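You operate a simulated robot arm through the tools that you are given. There is no shell and no other tool. Be economical: measure what you need, move in short steps, check, and stop when the job is done.

You run a simulated robot arm. Do the job below in one go: nothing can be reset, and whatever is moved stays where it is left.

TASK
Grind the cup of beans as the card says; open the mill drawer.
Fine: set the grind dial, tip the beans into the hopper, crank till it is empty; the cup goes back; spill nothing.

Only the result counts: the job must be done as asked and must still hold three seconds after the hand-in. Knocking over, shifting, dropping, spilling or breaking anything else fails it.

THE ROBOT
A 7-joint arm with a two-finger parallel gripper, fixed in place. Base frame: the origin is at the foot of the arm, x ahead of it, y to its left, z up; the work surface is at about z = 90. Units: cm, rad, N and s.
With the tool pointing down near the work surface it reaches from about 30 to 68 cm from the base axis. Its first joint turns from -1.152 to 1.152 rad. Payload 1.57 kg.
Tool frame: the origin (TCP) lies between the finger pads and is the grasp point; the fingertips stand 3 cm ahead of it; z points along the fingers, y is the line along which they close. The gripper opens to 11 cm. The fingers are 2.4 cm wide and 1.2 cm thick; the gripper's body (4.8 by 11.2 cm) begins 7.8 cm behind the TCP.
Orientation is told as [roll, pitch, yaw] about the base's x, y, z axes, in that order, counted from this pose: with the fingers straight down and closing along the base's y, the tool's x points along the base's -x, its y along +y and its z along -z.

THE INTERFACE
- The arm moves only by the tool arm_command. Its argument "plan" is a list that holds one entry, the list of rows, each a list of 6 numbers: the shift along the tool's x, y, z in units of 300 mm (1.0 is 300 mm), then the turn, a rotation vector about the tool's x, y, z in units of 60 degrees (1.0 is 60 degrees). In form: [[[x, y, z, ax, ay, az], ...]]. A call has 1 to 20 rows; each row is the pose to reach, as a shift and turn from the pose commanded when the call began, along the tool's axes at that moment. "hand" is the closure, from 0 (fully open) to 1 (shut), set as the call begins (left out, the last holds). A call with a number of a shift or a turn outside -1 to 1 is refused whole. Rows are played at 5 a second. More than 5 cm and 0.15 rad between two rows, or a gripper value outside its range, and nothing of the call is played. Where a pose cannot be reached the arm comes as near as it can. A force on the tool above 90 N (or 10 N above the force at the start of the call, whichever is more), or a blocked arm, ends the call early, and 0.2 s more pass. The fingers move at their own pace (about 10.8 cm/s each) and stop on an object; they squeeze with about 34 N. The grip force told is the motor's: it shows also when the fingers shut on nothing. Time passes only in rows, and 0.2 s behind the last, so rows that repeat a pose let the fingers close. The reply holds the time, the measured pose of the TCP, the force on the tool along the base axes, the opening and the grip force, in the units named above and with some noise, with the torque about the TCP (base axes, N m) and any sound that the robot's microphone picked up, and new pictures: "views" is both (left out), scene, wrist or none.
- Cameras (640 x 400 px; columns grow to the right, rows downward): "scene" is fixed at [16.08, -38.88, 140.31]; the picture's right is [0.81, -0.58, 0.00], its down [-0.34, -0.48, -0.81] and it looks along [0.47, 0.66, -0.59] (base axes); focal length 214 px, centre (320, 200). "wrist" rides on the gripper at [7, 1.6, -14.1] in the tool frame; the picture's right is [-0.23, 0.97, 0.00], its down [-0.86, -0.20, -0.48] and it looks along [-0.47, -0.11, 0.88] (tool axes); focal length 222 px, centre (320, 200). There is no depth. A picture from a camera that has moved, and an enlarged one, comes with that camera's place and axes in the base frame and with its lens.
- enlarge(camera, box): a new picture of the part [left, top, right, bottom] of that camera's present view, enlarged. It takes no simulated time.
- hand_in(): hands the job in; it is judged then, once.

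Work in short steps. Places have to be worked out from the pictures, the camera data and where the tool is seen: move nearer, look again, correct. Check each grasp and each placing, and mend what went wrong. You have 120 turns and 200 pictures in all, those below and enlarged ones among them. Open the gripper and draw the arm clear of the work before you hand the job in, unless the task says otherwise; then end with one line.

The tools are called after "Emit:" by a JSON object that holds its "name" and its "arguments". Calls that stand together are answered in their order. arm_command: Moves the arm, as the interface text tells. Its arguments: {"type":"object","properties":{"plan":{"type":"array","items":{"type":"array","items":{"type":"array","items":{"type":"number"}}}},"hand":{"type":"number"},"views":{"type":"string","enum":["both","scene","wrist","none"]}},"required":["plan"]} The other tools are called the same way: enlarge (camera, box) takes an enlarged picture of a part of a camera's view; hand_in () hands the job in.

At the start:

```text
clock: 0.0
tcp_pos: [36.08, 0.5, 128.68]
orientation: [0.0, -0.001, 0.0]
contact_force: [0.4, 0.6, -0.3]
wrist_torque: [-0.01, 0.02, -0.02]
gripper_width: 11.0
grasp_force: 0.1
```

scene: 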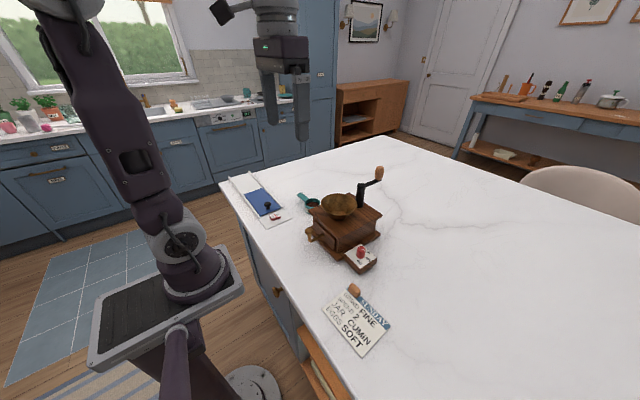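
wrist: 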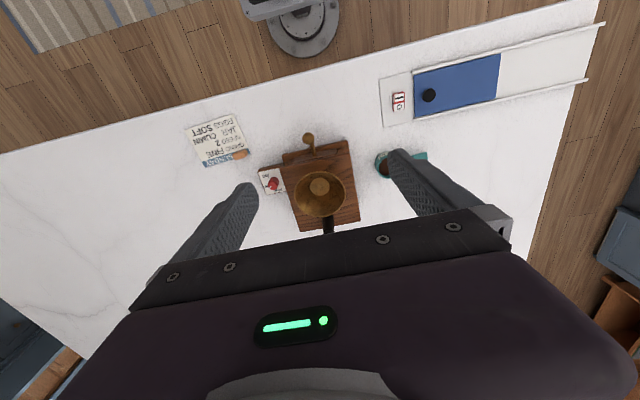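

I see the mill, card, a teal cup (partly behind the mill) and a slider panel. I'll enlarge these to measure before moving.

Emit:
{"name": "enlarge", "arguments": {"camera": "scene", "box": [280, 150, 400, 280]}}

Emit:
{"name": "enlarge", "arguments": {"camera": "scene", "box": [310, 270, 400, 360]}}

Emit:
{"name": "enlarge", "arguments": {"camera": "wrist", "box": [240, 120, 440, 245]}}

Emit:
{"name": "enlarge", "arguments": {"camera": "scene", "box": [220, 165, 340, 240]}}

```text
3.08 times, centred on (340, 215) of scene
camera zoom: at [16.08, -38.88, 140.31], right [0.81, -0.58, 0.0], down [-0.34, -0.48, -0.81], along [0.47, 0.66, -0.59], focal length 660 px, centre (258, 154)
```

zoom: 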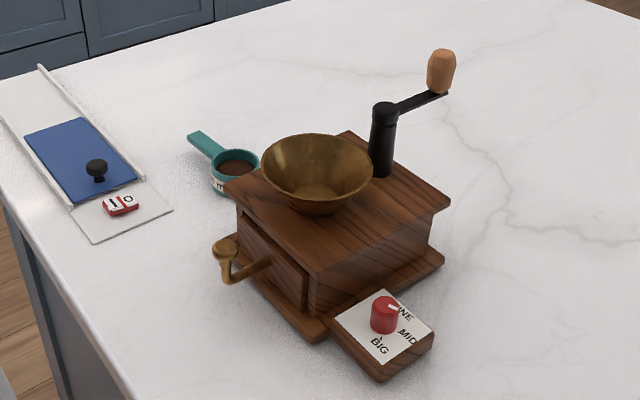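

```text
4.44 times, centred on (355, 315) of scene
camera zoom: at [16.08, -38.88, 140.31], right [0.81, -0.58, 0.0], down [-0.34, -0.48, -0.81], along [0.47, 0.66, -0.59], focal length 953 px, centre (164, -311)
```

zoom: 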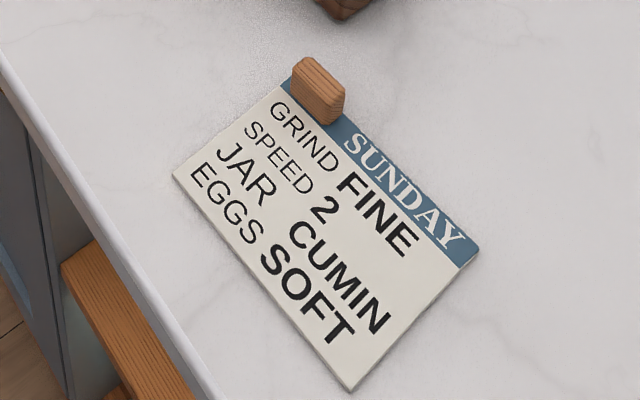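

```text
3.20 times, centred on (340, 182) of wrist
camera zoom: at [29.18, 2.17, 142.78], right [0.23, 0.97, 0.0], down [0.86, -0.2, 0.48], along [0.47, -0.11, -0.88], focal length 711 px, centre (256, 256)
```

zoom: 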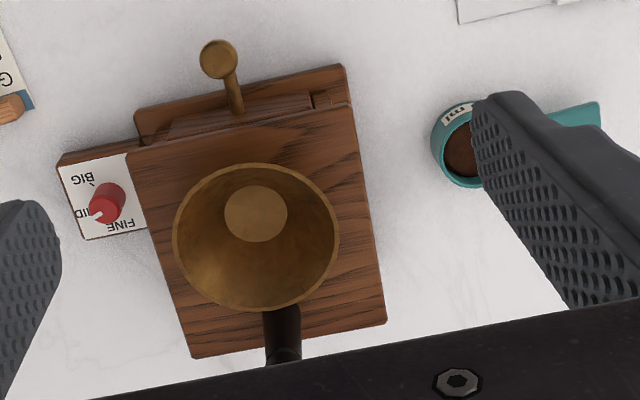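

```text
5.33 times, centred on (280, 202) of scene
camera zoom: at [16.08, -38.88, 140.31], right [0.81, -0.58, 0.0], down [-0.34, -0.48, -0.81], along [0.47, 0.66, -0.59], focal length 1144 px, centre (533, 187)
```

zoom: 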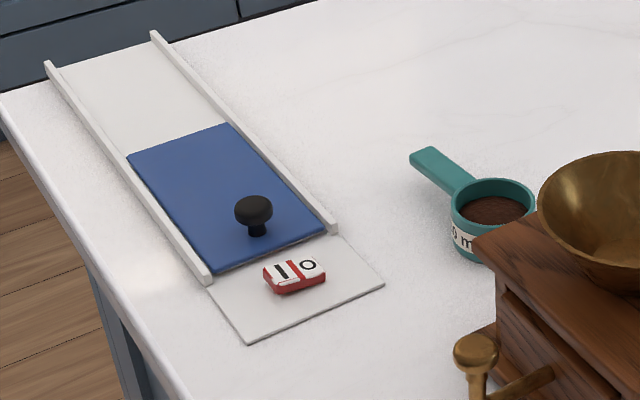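

Estimates: cup centre ≈(49.9,12.8), rim z≈94, handle along +y. Hopper rim centre is ≈(49,-2.45,103), dial ≈(47.6,-13.5,94), crank post ≈(56.6,-2.5). I'm moving over towards the dial for a closer look.

Emit:
{"name": "arm_command", "arguments": {"plan": [[[-0.022, -0.08, 0.1, 0, 0, 0], [-0.043, -0.16, 0.2, 0, 0, 0], [-0.065, -0.24, 0.3, 0, 0, 0], [-0.087, -0.32, 0.41, 0, 0, 0], [-0.109, -0.4, 0.51, 0, 0, 0], [-0.13, -0.483, 0.62, 0, 0, 0], [-0.13, -0.483, 0.62, 0, 0, 0]]], "views": "both"}}

```text
clock: 1.6
tcp_pos: [39.92, -14.03, 109.94]
orientation: [-0.001, 0.0, -0.002]
contact_force: [-0.8, 0.0, -0.9]
wrist_torque: [-0.02, -0.01, 0.01]
gripper_width: 10.99
grasp_force: 0.0
camera wrist: at [33.02, -12.31, 123.99], right [0.23, 0.97, 0.0], down [0.86, -0.2, 0.48], along [0.47, -0.11, -0.88], focal length 222 px, centre (320, 200)
```

scene: 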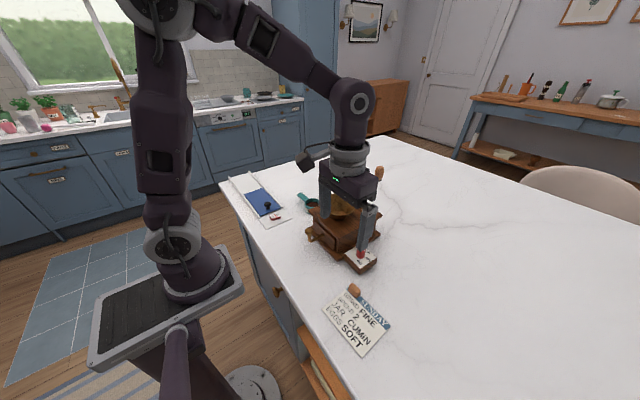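
wrist: 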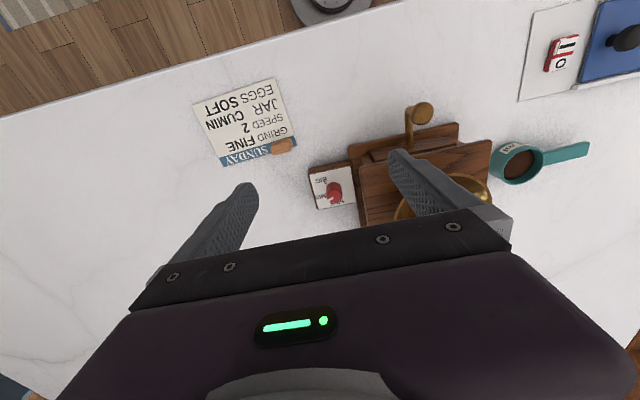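

Zooming on the dial.

Emit:
{"name": "enlarge", "arguments": {"camera": "wrist", "box": [300, 150, 380, 220]}}

Emit:
{"name": "enlarge", "arguments": {"camera": "wrist", "box": [380, 90, 600, 220]}}

Emit:
{"name": "enlarge", "arguments": {"camera": "scene", "box": [330, 235, 390, 275]}}

```text
5.71 times, centred on (340, 185) of wrist
camera zoom: at [33.02, -12.31, 123.99], right [0.23, 0.97, 0.0], down [0.86, -0.2, 0.48], along [0.47, -0.11, -0.88], focal length 1269 px, centre (206, 286)
```

zoom: 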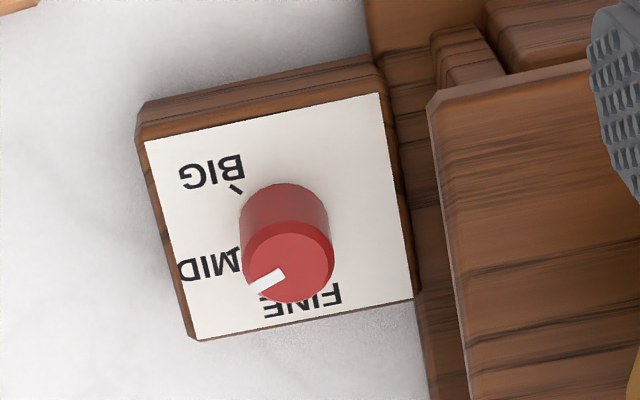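

```text
2.91 times, centred on (490, 155) of wrist
camera zoom: at [33.02, -12.31, 123.99], right [0.23, 0.97, 0.0], down [0.86, -0.2, 0.48], along [0.47, -0.11, -0.88], focal length 646 px, centre (-174, 331)
```

zoom: 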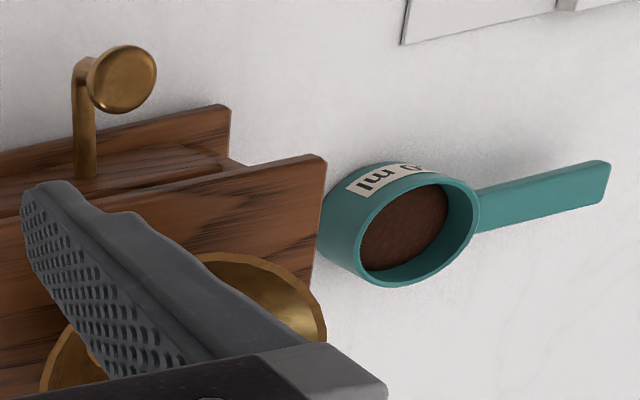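

```text
10.00 times, centred on (360, 255) of scene
camera zoom: at [16.08, -38.88, 140.31], right [0.81, -0.58, 0.0], down [-0.34, -0.48, -0.81], along [0.47, 0.66, -0.59], focal length 2145 px, centre (-80, -350)
```

zoom: 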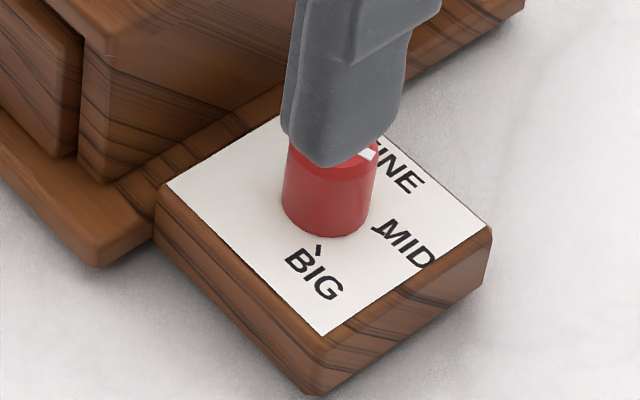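

Pointer now is at MID (~20–25° from -y), FINE lies at +x, so the knob (centre ≈(48.25,-13.7), top z≈95.1) needs about +68° yaw. I'm partly closing the gripper and going above it.

Emit:
{"name": "arm_command", "arguments": {"plan": [[[-0.14, 0.005, 0.05, 0, 0, 0], [-0.278, 0.011, 0.1, 0, 0, 0], [-0.278, 0.011, 0.23, 0, 0, 0], [-0.278, 0.011, 0.33, 0, 0, 0], [-0.278, 0.011, 0.33, 0, 0, 0]]], "hand": 0.6, "views": "both"}}

Emit:
{"name": "enlarge", "arguments": {"camera": "scene", "box": [320, 210, 410, 280]}}

Emit:
{"name": "enlarge", "arguments": {"camera": "wrist", "box": [240, 100, 400, 220]}}

```text
clock: 2.8
tcp_pos: [48.23, -13.51, 100.12]
orientation: [-0.001, 0.0, 0.0]
contact_force: [0.7, -0.2, -0.6]
wrist_torque: [-0.02, 0.0, 0.0]
gripper_width: 4.41
grasp_force: 0.1
camera wrist: at [41.32, -11.98, 114.22], right [0.23, 0.97, 0.0], down [0.86, -0.2, 0.48], along [0.47, -0.11, -0.88], focal length 222 px, centre (320, 200)
```

scene: 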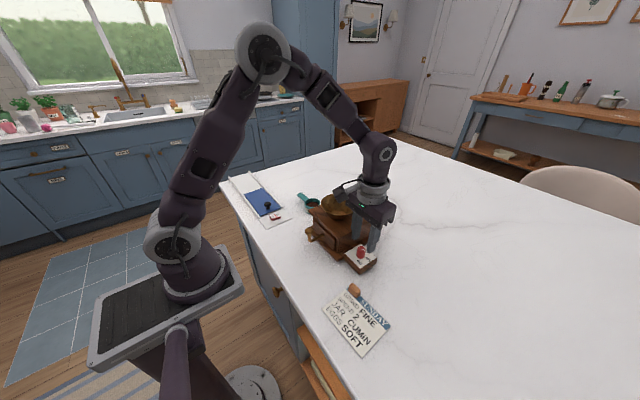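
wrist: 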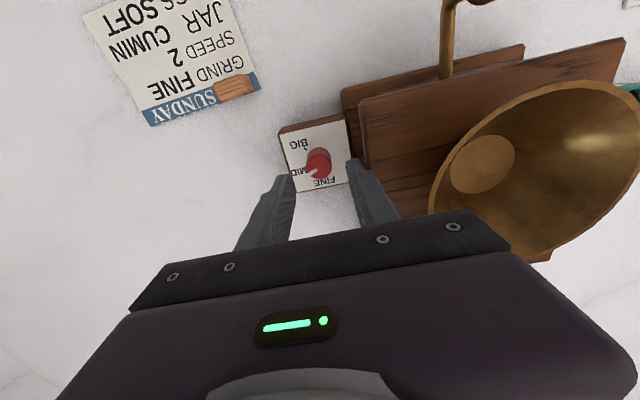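

```text
5.71 times, centred on (365, 245) of scene
camera zoom: at [16.08, -38.88, 140.31], right [0.81, -0.58, 0.0], down [-0.34, -0.48, -0.81], along [0.47, 0.66, -0.59], focal length 1226 px, centre (63, -57)
```

zoom: 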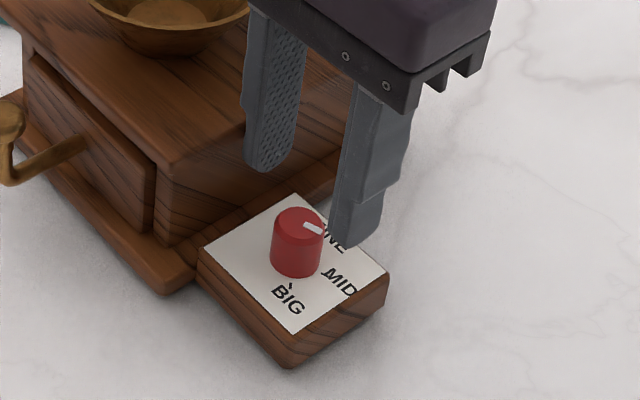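

```text
3.33 times, centred on (320, 160) of wrist
camera zoom: at [41.32, -11.98, 114.22], right [0.23, 0.97, 0.0], down [0.86, -0.2, 0.48], along [0.47, -0.11, -0.88], focal length 740 px, centre (320, 333)
```

zoom: 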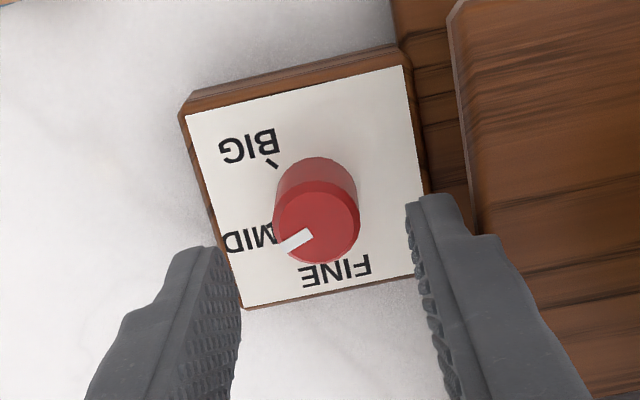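

Knob is at (48.15,-13.66), pointer ≈20° (MID). I'm lowering onto it and then gripping.

Emit:
{"name": "arm_command", "arguments": {"plan": [[[0.001, -0.005, 0.06, 0, 0, 0], [0.002, -0.005, 0.125, 0, 0, 0], [0.002, -0.005, 0.125, 0, 0, 0]]], "views": "none"}}

Emit:
{"name": "arm_command", "arguments": {"plan": [[[0, 0, 0, 0, 0, 0], [0, 0, 0, 0, 0, 0], [0, 0, 0, 0, 0, 0]]], "hand": 1, "views": "scene"}}

Emit:
{"name": "enlarge", "arguments": {"camera": "scene", "box": [320, 210, 410, 280]}}

```text
clock: 3.6
tcp_pos: [48.12, -13.87, 96.44]
orientation: [0.001, 0.002, -0.001]
contact_force: [0.0, 0.8, 0.4]
wrist_torque: [0.01, 0.01, 0.01]
gripper_width: 4.4
grasp_force: 0.0
```

```text
clock: 4.4
tcp_pos: [48.16, -13.77, 96.42]
orientation: [0.002, 0.001, 0.002]
contact_force: [0.1, 25.9, 1.8]
wrist_torque: [0.86, -0.02, -0.05]
gripper_width: 2.33
grasp_force: 33.8
```

scene: 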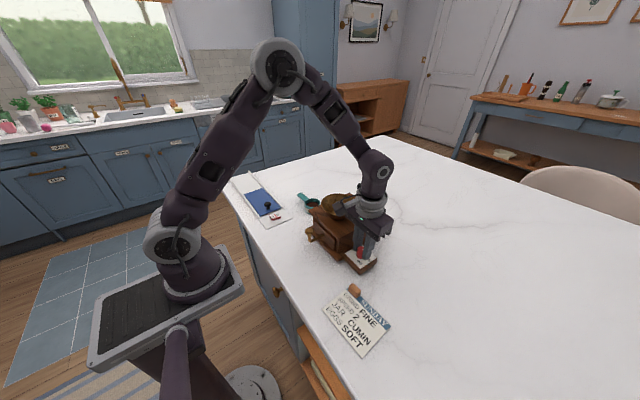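

```text
5.71 times, centred on (365, 245) of scene
camera zoom: at [16.08, -38.81, 140.34], right [0.81, -0.58, 0.0], down [-0.34, -0.48, -0.81], along [0.47, 0.66, -0.59], focal length 1226 px, centre (63, -57)
```

zoom: 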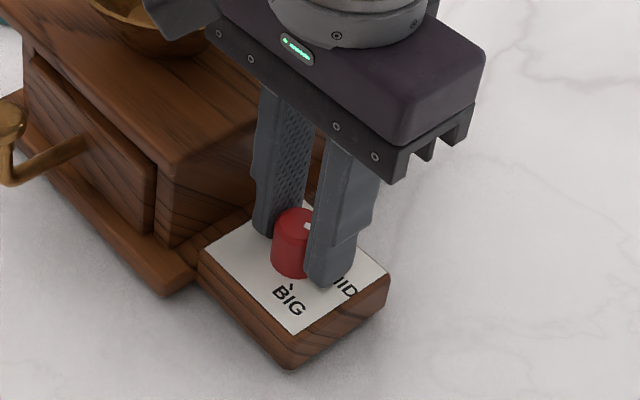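

Gripped (2.33 cm), but there's a 26 N side load in +y. I'll ease +y by 0.15 cm to centre.

Emit:
{"name": "arm_command", "arguments": {"plan": [[[0, 0.005, 0, 0, 0, 0], [0, 0.005, 0, 0, 0, 0]]], "views": "none"}}

```text
clock: 5.0
tcp_pos: [48.22, -13.75, 96.37]
orientation: [0.001, -0.001, 0.0]
contact_force: [-0.9, 20.6, -0.5]
wrist_torque: [0.65, 0.15, -0.08]
gripper_width: 2.31
grasp_force: 33.9
```

Emit:
{"name": "arm_command", "arguments": {"plan": [[[0, 0.008, 0, 0, 0, 0], [0, 0.015, 0, 0, 0, 0], [0, 0.015, 0, 0, 0, 0]]], "views": "none"}}

```text
clock: 5.8
tcp_pos: [48.23, -13.63, 96.52]
orientation: [-0.006, -0.002, -0.004]
contact_force: [0.3, -30.7, 0.4]
wrist_torque: [-1.03, -0.11, 0.1]
gripper_width: 2.32
grasp_force: 33.6
```

Overshot; zero lies about 0.27 cm back.

Emit:
{"name": "arm_command", "arguments": {"plan": [[[0, -0.009, 0, 0, 0, 0], [0, -0.009, 0, 0, 0, 0]]], "views": "none"}}

```text
clock: 6.4
tcp_pos: [48.29, -13.73, 96.41]
orientation: [-0.003, 0.0, -0.003]
contact_force: [-1.7, -27.1, 3.6]
wrist_torque: [-0.82, -0.11, 0.12]
gripper_width: 2.32
grasp_force: 33.8
```

Only hysteresis within finger compliance. Now turning the knob +60° (tool −z).

Emit:
{"name": "arm_command", "arguments": {"plan": [[[0, 0, 0, 0, 0, -0.125], [0, 0, 0, 0, 0, -0.25], [0, 0, 0, 0, 0, -0.375], [0, 0, 0, 0, 0, -0.5], [0, 0, 0, 0, 0, -0.625], [0, 0, 0, 0, 0, -0.75], [0, 0, 0, 0, 0, -0.875], [0, 0, 0, 0, 0, -1.0], [0, 0, 0, 0, 0, -1.0]]], "views": "both"}}

Emit:
{"name": "enlarge", "arguments": {"camera": "scene", "box": [320, 210, 410, 280]}}

```text
clock: 8.4
tcp_pos: [48.24, -13.37, 96.46]
orientation: [0.002, 0.0, 1.048]
contact_force: [-8.1, -8.0, 13.5]
wrist_torque: [-0.19, 0.26, -0.02]
gripper_width: 2.32
grasp_force: 34.4
camera wrist: at [43.37, -18.61, 110.48], right [-0.73, 0.68, 0.0], down [0.6, 0.64, 0.48], along [0.32, 0.35, -0.88], focal length 222 px, centre (320, 200)
```

scene: 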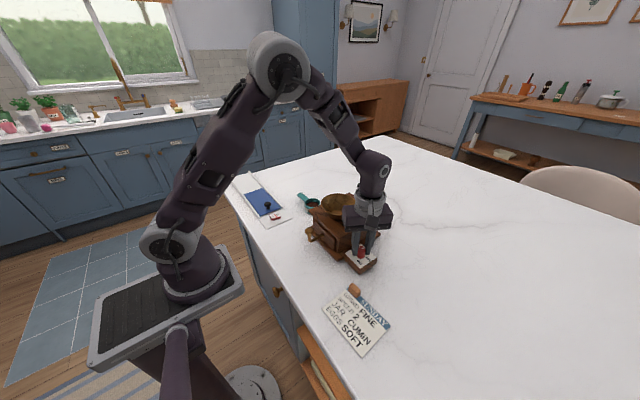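
wrist: 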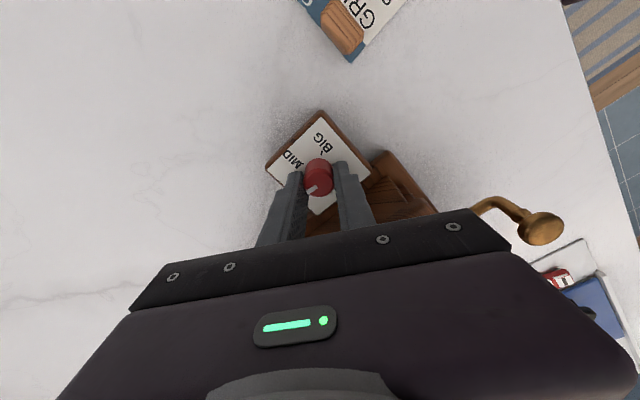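

```text
5.71 times, centred on (365, 245) of scene
camera zoom: at [16.03, -38.89, 140.32], right [0.81, -0.58, 0.0], down [-0.34, -0.48, -0.81], along [0.47, 0.66, -0.59], focal length 1226 px, centre (63, -57)
```

zoom: 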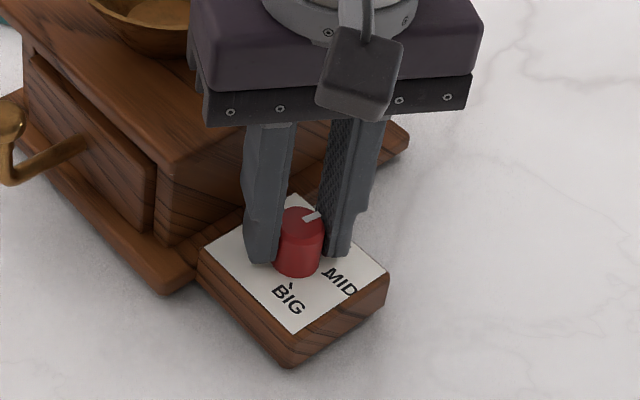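

The pointer has turned; zooming the wrist view to read its angle.

Emit:
{"name": "enlarge", "arguments": {"camera": "wrist", "box": [260, 105, 380, 225]}}

```text
3.33 times, centred on (320, 165) of wrist
camera zoom: at [43.37, -18.61, 110.48], right [-0.73, 0.68, 0.0], down [0.6, 0.64, 0.48], along [0.32, 0.35, -0.88], focal length 740 px, centre (320, 317)
```

zoom: 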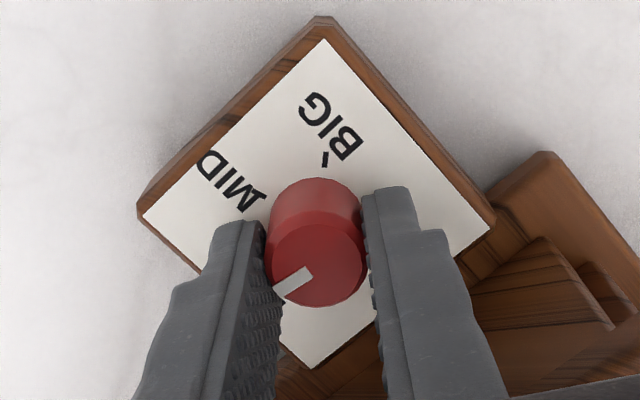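

Pointer ≈86°, FINE ≈90°. I'll turn 5° further, then release and rise to see the FINE tick.

Emit:
{"name": "arm_command", "arguments": {"plan": [[[0, 0, 0, 0, 0, -0.083], [0, 0, 0, 0, 0, -0.083]]], "views": "none"}}

Emit:
{"name": "arm_command", "arguments": {"plan": [[[0, 0, 0, 0, 0, 0], [0, 0, -0.12, 0, 0, 0], [0, 0, -0.25, 0, 0, 0], [0, 0, -0.4, 0, 0, 0], [0, 0, -0.4, 0, 0, 0]]], "hand": 0.7, "views": "wrist"}}

Emit:
{"name": "enlarge", "arguments": {"camera": "wrist", "box": [260, 105, 400, 225]}}

Emit:
{"name": "enlarge", "arguments": {"camera": "scene", "box": [335, 230, 395, 275]}}

```text
clock: 9.0
tcp_pos: [48.21, -13.41, 96.49]
orientation: [0.005, 0.0, 1.133]
contact_force: [-12.9, -2.8, -0.9]
wrist_torque: [-0.11, 0.38, -0.02]
gripper_width: 2.32
grasp_force: 33.5
```

```text
clock: 10.2
tcp_pos: [48.15, -13.48, 108.52]
orientation: [-0.001, 0.001, 1.135]
contact_force: [0.4, 0.2, -0.6]
wrist_torque: [0.03, -0.05, -0.01]
gripper_width: 3.27
grasp_force: 0.0
camera wrist: at [43.9, -19.02, 122.5], right [-0.79, 0.62, 0.0], down [0.54, 0.69, 0.48], along [0.3, 0.38, -0.88], focal length 222 px, centre (320, 200)
```

wrist: 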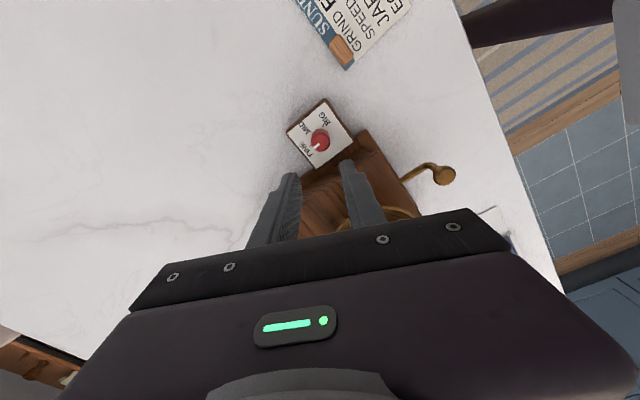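

```text
3.33 times, centred on (330, 165) of wrist
camera zoom: at [43.9, -19.02, 122.5], right [-0.79, 0.62, 0.0], down [0.54, 0.69, 0.48], along [0.3, 0.38, -0.88], focal length 740 px, centre (287, 317)
```

zoom: 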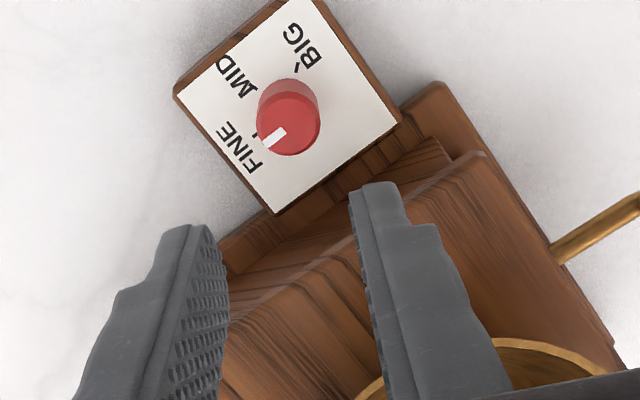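

```text
8.89 times, centred on (365, 252) of scene
camera zoom: at [16.08, -38.88, 140.31], right [0.81, -0.58, 0.0], down [-0.34, -0.48, -0.81], along [0.47, 0.66, -0.59], focal length 1906 px, centre (-80, -267)
```

zoom: 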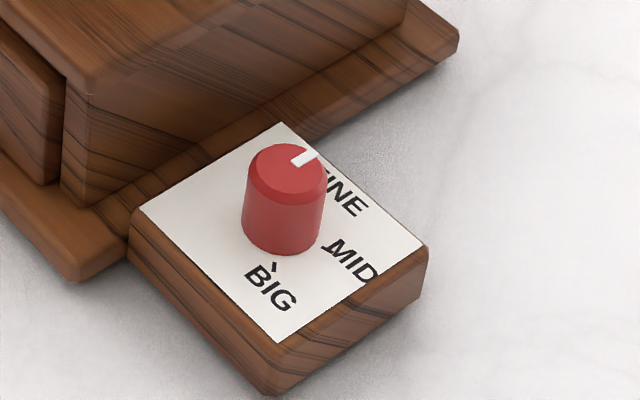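

Dial pointer ≈87°, matching the FINE tick (~87°): set. For the cup I'll grip the handle (along +y) with a tilted tool pointing −y, so I'm first rising and moving left while turning to yaw 90°.

Emit:
{"name": "arm_command", "arguments": {"plan": [[[0, 0, -0.16, 0, 0, 0], [0, 0, -0.317, 0, 0, 0], [-0.12, 0.056, -0.317, 0, 0, -0.084], [-0.242, 0.112, -0.317, 0, 0, -0.167], [-0.363, 0.168, -0.317, 0, 0, -0.25], [-0.484, 0.224, -0.317, 0, 0, -0.334], [-0.605, 0.281, -0.317, 0, 0, -0.417], [-0.605, 0.281, -0.317, 0, 0, -0.417]]], "views": "none"}}

```text
clock: 12.0
tcp_pos: [48.28, 6.75, 117.8]
orientation: [-0.001, 0.001, 1.573]
contact_force: [-0.1, 0.3, 1.4]
wrist_torque: [0.02, 0.0, -0.01]
gripper_width: 3.3
grasp_force: 0.1
```

Now tilting the tool to point −y/down while moving behind the cup.

Emit:
{"name": "arm_command", "arguments": {"plan": [[[-0.063, 0.01, 0.0, 0, 0.115, 0], [-0.127, 0.02, 0.0, 0, 0.23, 0], [-0.19, 0.03, 0.0, 0, 0.344, 0], [-0.254, 0.04, 0.02, 0, 0.46, 0], [-0.317, 0.05, 0.04, 0, 0.573, 0], [-0.381, 0.06, 0.07, 0, 0.688, 0], [-0.444, 0.07, 0.1, 0, 0.8, 0], [-0.508, 0.077, 0.127, 0, 0.917, 0], [-0.508, 0.077, 0.127, 0, 0.917, 0]]], "hand": 0.55, "views": "both"}}

Emit:
{"name": "enlarge", "arguments": {"camera": "wrist", "box": [240, 120, 400, 240]}}

Emit:
{"name": "enlarge", "arguments": {"camera": "scene", "box": [290, 180, 340, 220]}}

```text
clock: 14.0
tcp_pos: [45.9, 21.77, 114.04]
orientation: [0.001, 0.96, 1.575]
contact_force: [0.2, 0.9, 0.6]
wrist_torque: [-0.03, -0.04, 0.01]
gripper_width: 4.99
grasp_force: 0.1
camera wrist: at [44.36, 29.43, 127.76], right [-0.97, 0.13, -0.19], down [0.2, 0.88, -0.43], along [0.11, -0.45, -0.89], focal length 222 px, centre (320, 200)
```

scene: 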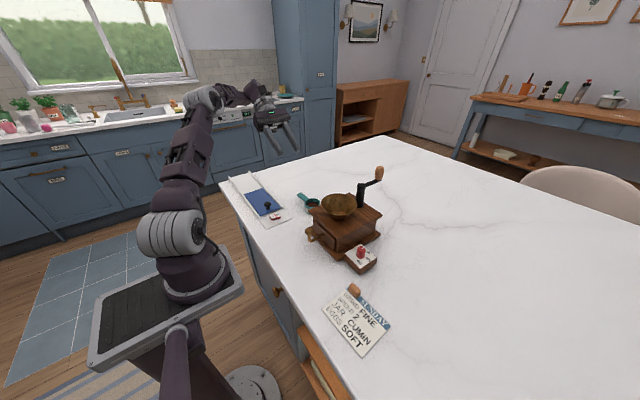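
wrist: 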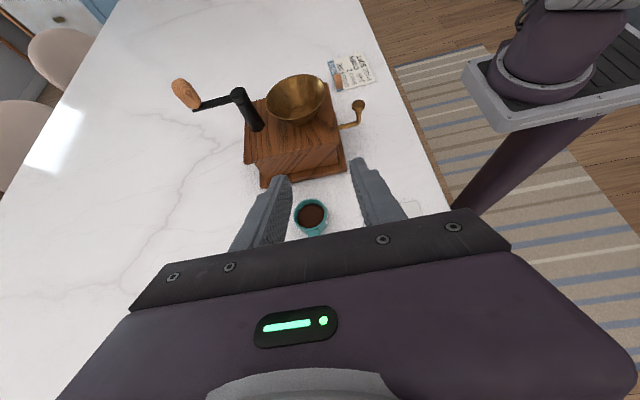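

```text
3.33 times, centred on (320, 180) of wrist
camera zoom: at [44.36, 29.43, 127.76], right [-0.97, 0.13, -0.19], down [0.2, 0.88, -0.43], along [0.11, -0.45, -0.89], focal length 740 px, centre (320, 267)
```

zoom: 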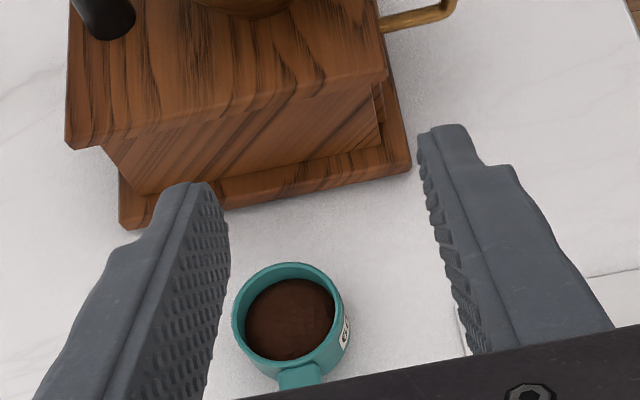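

```text
10.00 times, centred on (315, 200) of scene
camera zoom: at [16.08, -38.88, 140.31], right [0.81, -0.58, 0.0], down [-0.34, -0.48, -0.81], along [0.47, 0.66, -0.59], focal length 2145 px, centre (370, 200)
```

zoom: 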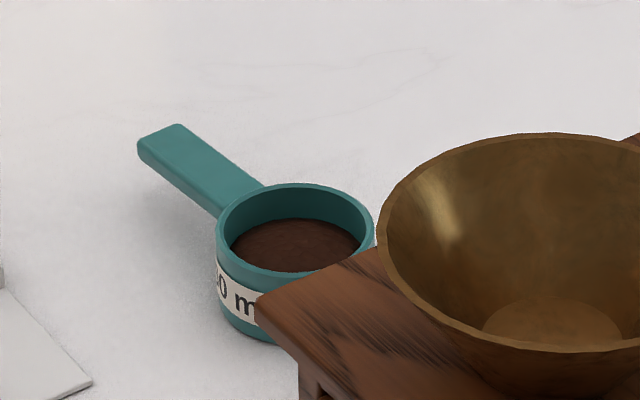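

Cup rim ≈(50.4,13.4,93), handle running to ≈(49.6,21.8). I'm lowering to just above the handle for a close look (opening 5 cm).

Emit:
{"name": "arm_command", "arguments": {"plan": [[[-0.103, -0.034, 0.07, 0, 0, 0], [-0.206, -0.068, 0.141, 0, 0, 0], [-0.31, -0.103, 0.211, 0, 0, 0], [-0.413, -0.137, 0.282, 0, 0, 0], [-0.413, -0.137, 0.282, 0, 0, 0]]], "views": "both"}}

Emit:
{"name": "enlarge", "arguments": {"camera": "wrist", "box": [240, 100, 400, 220]}}

Emit:
{"name": "enlarge", "arguments": {"camera": "scene", "box": [270, 160, 350, 220]}}

```text
clock: 15.2
tcp_pos: [50.19, 22.0, 98.94]
orientation: [0.0, 0.96, 1.572]
contact_force: [-0.2, -1.0, 0.1]
wrist_torque: [0.01, 0.0, -0.01]
gripper_width: 4.93
grasp_force: 0.0
camera wrist: at [48.53, 29.65, 112.7], right [-0.97, 0.13, -0.19], down [0.2, 0.88, -0.43], along [0.11, -0.45, -0.89], focal length 222 px, centre (320, 200)
```

scene: 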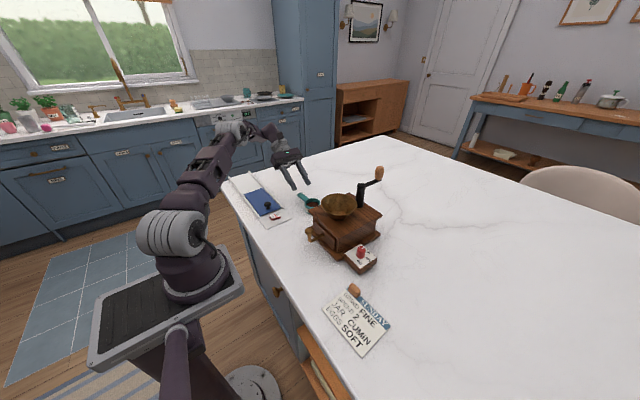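
wrist: 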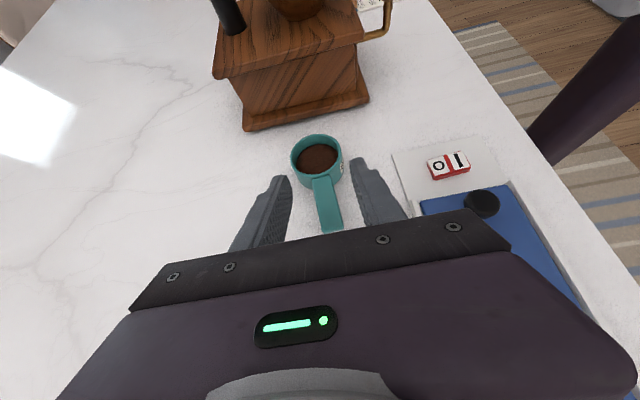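

```text
3.33 times, centred on (320, 160) of wrist
camera zoom: at [48.53, 29.65, 112.7], right [-0.97, 0.13, -0.19], down [0.2, 0.88, -0.43], along [0.11, -0.45, -0.89], focal length 740 px, centre (320, 333)
```

zoom: 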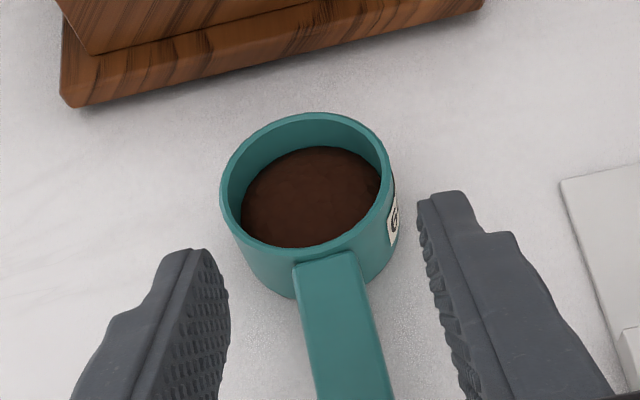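

```text
6.67 times, centred on (310, 190) of scene
camera zoom: at [16.08, -38.88, 140.31], right [0.81, -0.58, 0.0], down [-0.34, -0.48, -0.81], along [0.47, 0.66, -0.59], focal length 1430 px, centre (387, 267)
```

zoom: 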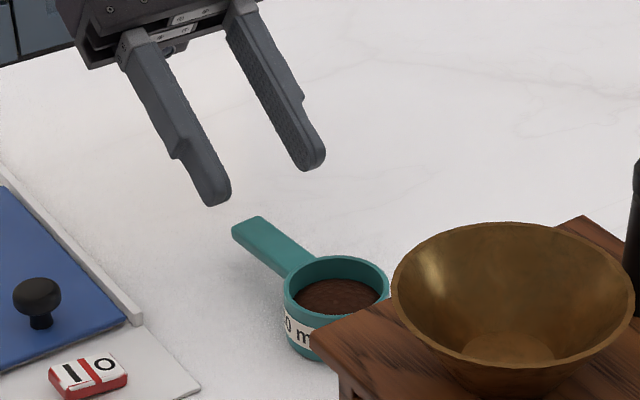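

Handle runs along y at x≈50.3, ends y≈22.3, rim centre ≈(50.55,14.0,93). I'm lowering to straddle the handle with TCP at (50.3,20.8,93.5), still open.

Emit:
{"name": "arm_command", "arguments": {"plan": [[[-0.06, -0.002, 0.065, 0, 0, 0], [-0.1256, -0.004, 0.137, 0, 0, 0], [-0.1256, -0.004, 0.137, 0, 0, 0]]], "views": "both"}}

Emit:
{"name": "enlarge", "arguments": {"camera": "wrist", "box": [240, 100, 400, 220]}}

Emit:
{"name": "enlarge", "arguments": {"camera": "scene", "box": [270, 160, 350, 220]}}

```text
clock: 16.0
tcp_pos: [50.13, 20.61, 93.56]
orientation: [0.001, 0.96, 1.569]
contact_force: [-0.4, 0.5, 0.3]
wrist_torque: [0.03, 0.02, -0.05]
gripper_width: 4.96
grasp_force: 0.1
camera wrist: at [48.59, 28.36, 107.33], right [-0.97, 0.13, -0.19], down [0.2, 0.88, -0.43], along [0.11, -0.45, -0.89], focal length 222 px, centre (320, 200)
```

scene: 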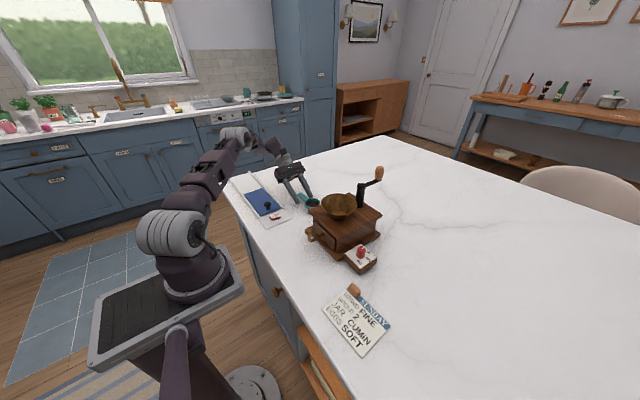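
wrist: 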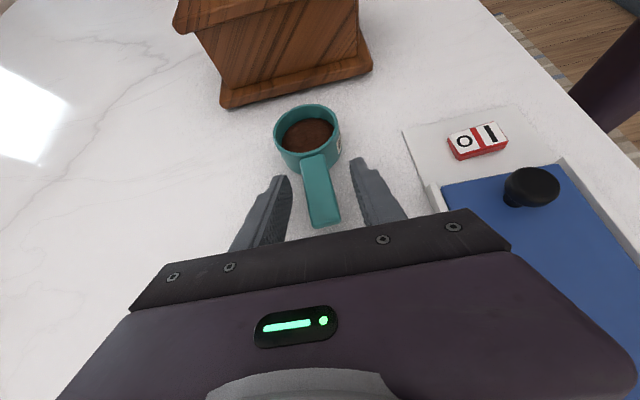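

```text
3.33 times, centred on (320, 160) of wrist
camera zoom: at [48.59, 28.36, 107.33], right [-0.97, 0.13, -0.19], down [0.2, 0.88, -0.43], along [0.11, -0.45, -0.89], focal length 740 px, centre (320, 333)
```

zoom: 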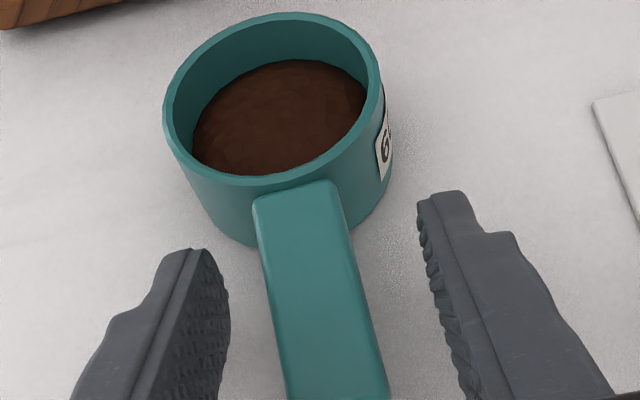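

```text
6.67 times, centred on (310, 190) of scene
camera zoom: at [16.08, -38.88, 140.31], right [0.81, -0.58, 0.0], down [-0.34, -0.48, -0.81], along [0.47, 0.66, -0.59], focal length 1430 px, centre (387, 267)
```

zoom: 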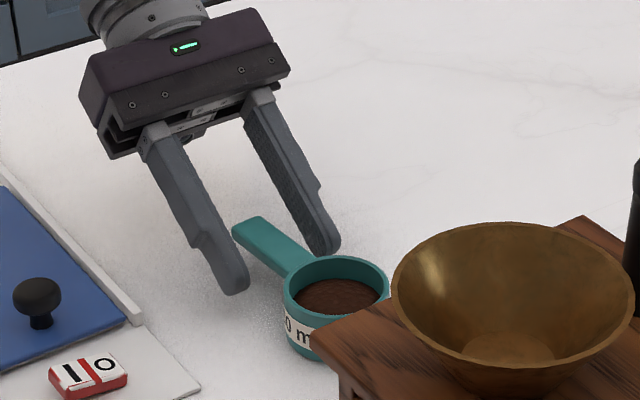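

Handle is about 0.3 cm to +x of centre; I'll correct and then close gently on it.

Emit:
{"name": "arm_command", "arguments": {"plan": [[[0, -0.01, 0, 0, 0, 0], [0, -0.01, 0, 0, 0, 0]]], "views": "none"}}

Emit:
{"name": "arm_command", "arguments": {"plan": [[[0, 0, 0, 0, 0, 0], [0, 0, 0, 0, 0, 0], [0, 0, 0, 0, 0, 0]]], "hand": 1, "views": "both"}}

Emit:
{"name": "enlarge", "arguments": {"camera": "wrist", "box": [240, 100, 400, 220]}}

Emit:
{"name": "enlarge", "arguments": {"camera": "scene", "box": [270, 160, 350, 220]}}

```text
clock: 16.6
tcp_pos: [50.52, 20.68, 93.68]
orientation: [-0.001, 0.96, 1.57]
contact_force: [-0.7, -0.1, -0.6]
wrist_torque: [-0.01, -0.03, 0.02]
gripper_width: 4.94
grasp_force: 0.0
```

```text
clock: 17.4
tcp_pos: [50.39, 20.68, 93.6]
orientation: [0.0, 0.96, 1.572]
contact_force: [0.6, -0.3, 0.4]
wrist_torque: [-0.02, -0.04, 0.0]
gripper_width: 2.13
grasp_force: 34.1
camera wrist: at [48.92, 28.35, 107.36], right [-0.97, 0.13, -0.19], down [0.2, 0.88, -0.43], along [0.11, -0.45, -0.89], focal length 222 px, centre (320, 200)
```

scene: 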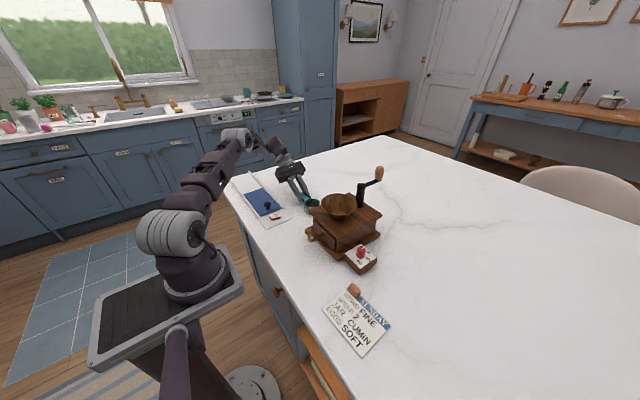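
wrist: 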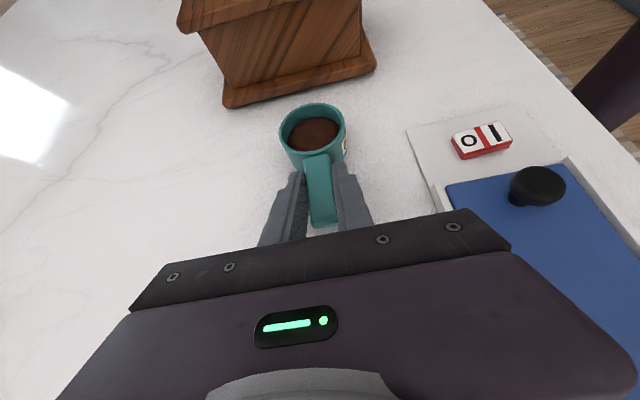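

```text
3.33 times, centred on (320, 160) of wrist
camera zoom: at [48.92, 28.35, 107.36], right [-0.97, 0.13, -0.19], down [0.2, 0.88, -0.43], along [0.11, -0.45, -0.89], focal length 740 px, centre (320, 333)
```

zoom: 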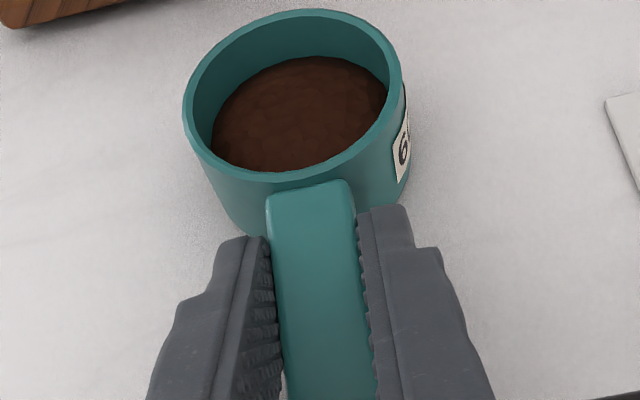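

```text
6.67 times, centred on (310, 190) of scene
camera zoom: at [16.08, -38.88, 140.31], right [0.81, -0.58, 0.0], down [-0.34, -0.48, -0.81], along [0.47, 0.66, -0.59], focal length 1430 px, centre (387, 267)
```

zoom: 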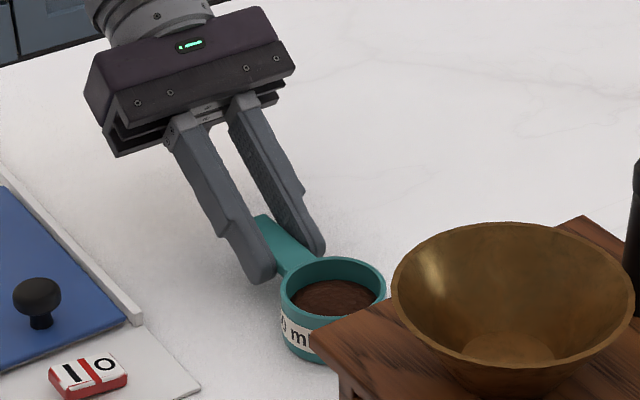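

Handle gripped at 2.13 cm with no load on the arm. Lifting straight up 15.4 cm slowly.

Emit:
{"name": "arm_command", "arguments": {"plan": [[[0.02, 0, -0.014, 0, 0, 0], [0.07, 0, -0.049, 0, 0, 0], [0.12, 0, -0.084, 0, 0, 0], [0.17, 0, -0.119, 0, 0, 0], [0.22, 0, -0.154, 0, 0, 0], [0.27, 0, -0.189, 0, 0, 0], [0.32, 0, -0.224, 0, 0, 0], [0.37, 0, -0.259, 0, 0, 0], [0.4, 0, -0.28, 0, 0, 0], [0.42, 0, -0.294, 0, 0, 0], [0.42, 0, -0.294, 0, 0, 0]]], "views": "both"}}

Emit:
{"name": "enlarge", "arguments": {"camera": "wrist", "box": [240, 80, 400, 220]}}

```text
clock: 19.8
tcp_pos: [50.5, 20.66, 109.06]
orientation: [0.0, 0.958, 1.57]
contact_force: [0.4, 0.8, -0.8]
wrist_torque: [0.05, 0.02, -0.04]
gripper_width: 2.15
grasp_force: 34.2
camera wrist: at [48.95, 28.33, 122.78], right [-0.97, 0.13, -0.19], down [0.2, 0.88, -0.43], along [0.11, -0.45, -0.89], focal length 222 px, centre (320, 200)
```

scene: 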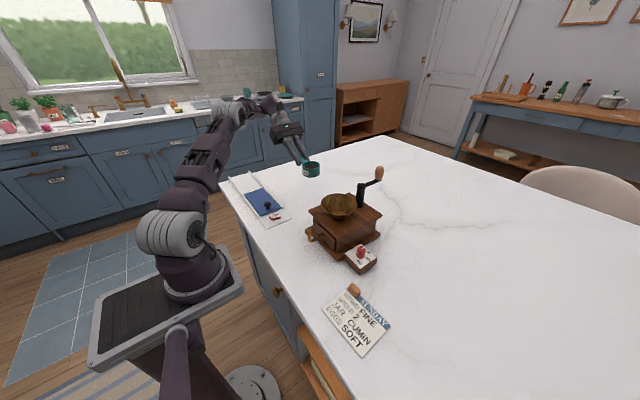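
wrist: 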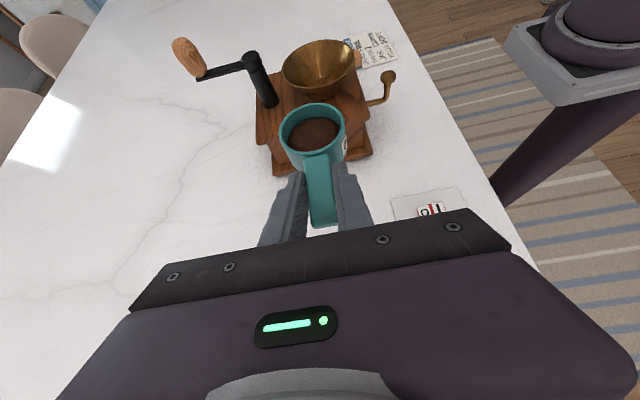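

```text
2.86 times, centred on (320, 150) of wrist
camera zoom: at [48.95, 28.33, 122.78], right [-0.97, 0.13, -0.19], down [0.2, 0.88, -0.43], along [0.11, -0.45, -0.89], focal length 635 px, centre (320, 343)
```

zoom: 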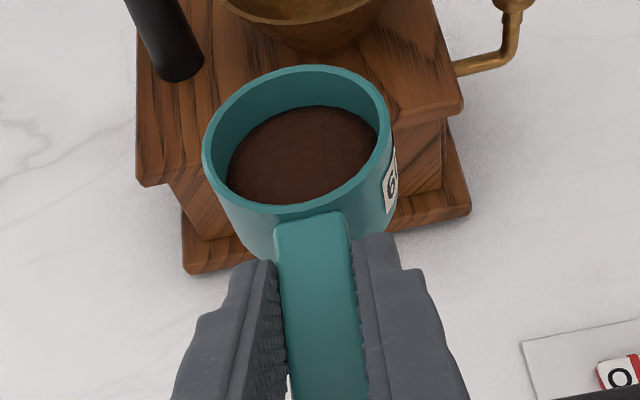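

Cup is held level. Moving it −y over the hopper (bottom z≈105.4, above the 103 rim).

Emit:
{"name": "arm_command", "arguments": {"plan": [[[0.015, 0.001, 0.022, 0, 0, 0], [0.05, 0.003, 0.071, 0, 0, 0], [0.09, 0.006, 0.128, 0, 0, 0], [0.13, 0.008, 0.185, 0, 0, 0], [0.17, 0.011, 0.243, 0, 0, 0], [0.21, 0.013, 0.3, 0, 0, 0], [0.25, 0.016, 0.357, 0, 0, 0], [0.28, 0.018, 0.4, 0, 0, 0], [0.3, 0.019, 0.428, 0, 0, 0], [0.314, 0.02, 0.448, 0, 0, 0], [0.314, 0.02, 0.448, 0, 0, 0]]], "views": "both"}}

Emit:
{"name": "enlarge", "arguments": {"camera": "wrist", "box": [240, 60, 400, 220]}}

Emit:
{"name": "enlarge", "arguments": {"camera": "scene", "box": [290, 150, 400, 230]}}

```text
clock: 22.2
tcp_pos: [49.76, 4.3, 109.02]
orientation: [0.0, 0.958, 1.57]
contact_force: [0.1, 0.8, -0.9]
wrist_torque: [0.08, 0.0, 0.01]
gripper_width: 2.14
grasp_force: 33.9
camera wrist: at [48.26, 11.96, 122.77], right [-0.97, 0.13, -0.19], down [0.2, 0.88, -0.43], along [0.11, -0.45, -0.89], focal length 222 px, centre (320, 200)
```

scene: 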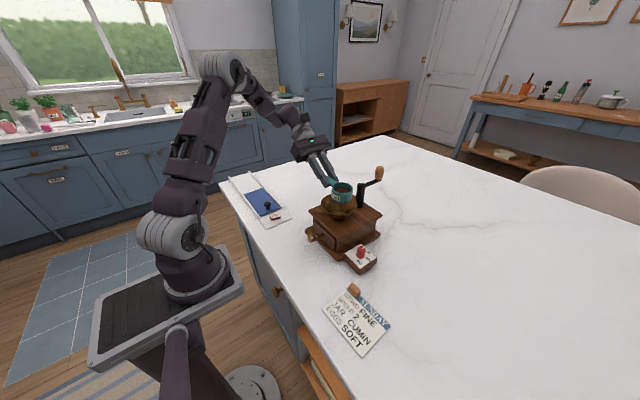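
wrist: 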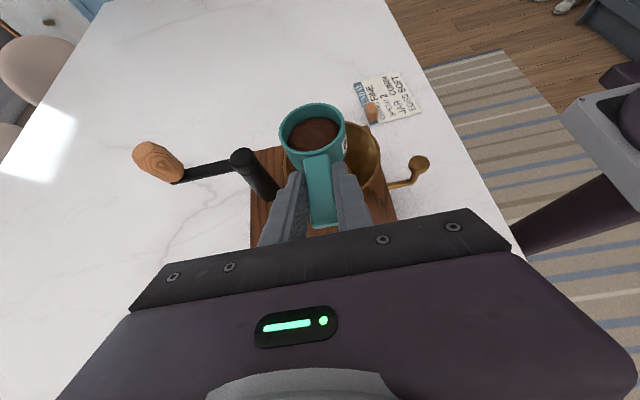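

```text
2.50 times, centred on (320, 140) of wrist
camera zoom: at [48.26, 11.96, 122.77], right [-0.97, 0.13, -0.19], down [0.2, 0.88, -0.43], along [0.11, -0.45, -0.89], focal length 555 px, centre (320, 350)
```

zoom: 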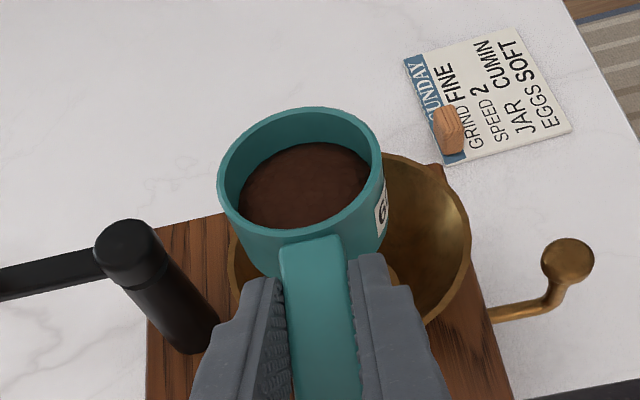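

```text
5.00 times, centred on (345, 190) of scene
camera zoom: at [16.08, -38.88, 140.31], right [0.81, -0.58, 0.0], down [-0.34, -0.48, -0.81], along [0.47, 0.66, -0.59], focal length 1072 px, centre (195, 250)
```

zoom: 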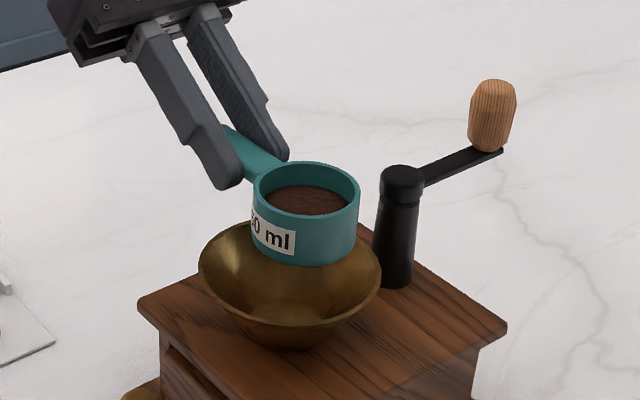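

Cup centred (≈49.8,−2.3) over the hopper. I'll lower 1.3 cm, shift −x 0.5 cm for post clearance, then tip slowly about the handle axis to 66° towards −x.

Emit:
{"name": "arm_command", "arguments": {"plan": [[[-0.018, 0.008, 0.012, 0, 0, 0], [-0.0355, 0.0167, 0.025, 0, 0, 0], [-0.0355, 0.0167, 0.025, 0.053, 0, 0.075], [-0.0355, 0.0167, 0.025, 0.105, 0, 0.15], [-0.0355, 0.0167, 0.025, 0.158, 0, 0.225], [-0.0355, 0.0167, 0.025, 0.21, 0, 0.3], [-0.0355, 0.0167, 0.025, 0.263, 0, 0.375], [-0.0355, 0.0167, 0.025, 0.315, 0, 0.45], [-0.0355, 0.0167, 0.025, 0.368, 0, 0.525], [-0.0355, 0.0167, 0.025, 0.42, 0, 0.6], [-0.0355, 0.0167, 0.025, 0.473, 0, 0.675], [-0.0355, 0.0167, 0.025, 0.526, 0, 0.75]]], "views": "both"}}

Emit:
{"name": "enlarge", "arguments": {"camera": "scene", "box": [290, 150, 400, 230]}}

```text
clock: 24.8
tcp_pos: [49.54, 4.33, 107.6]
orientation: [-1.19, 0.49, 0.707]
contact_force: [-0.1, 0.3, -0.3]
wrist_torque: [0.08, -0.02, -0.01]
gripper_width: 2.15
grasp_force: 33.6
camera wrist: at [37.26, 11.97, 114.32], right [-0.41, 0.13, -0.91], down [0.46, 0.88, -0.08], along [0.79, -0.45, -0.42], focal length 222 px, centre (320, 200)
```

scene: 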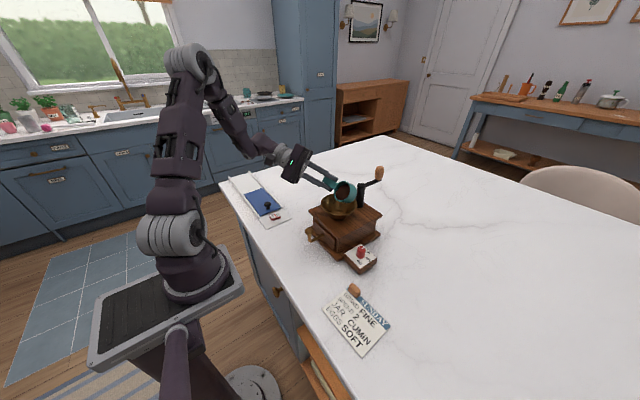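
wrist: 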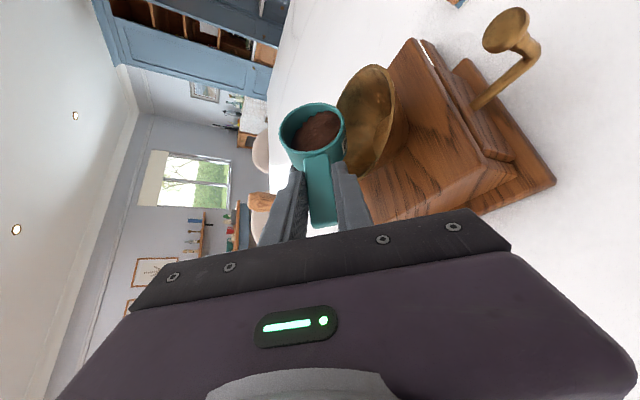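

```text
5.00 times, centred on (345, 190) of scene
camera zoom: at [16.08, -38.88, 140.31], right [0.81, -0.58, 0.0], down [-0.34, -0.48, -0.81], along [0.47, 0.66, -0.59], focal length 1072 px, centre (195, 250)
```

zoom: 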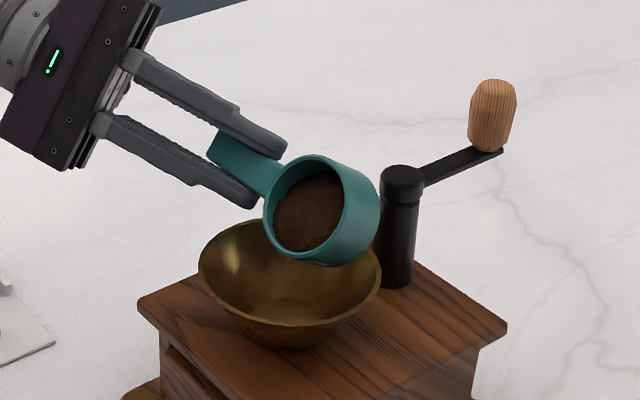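

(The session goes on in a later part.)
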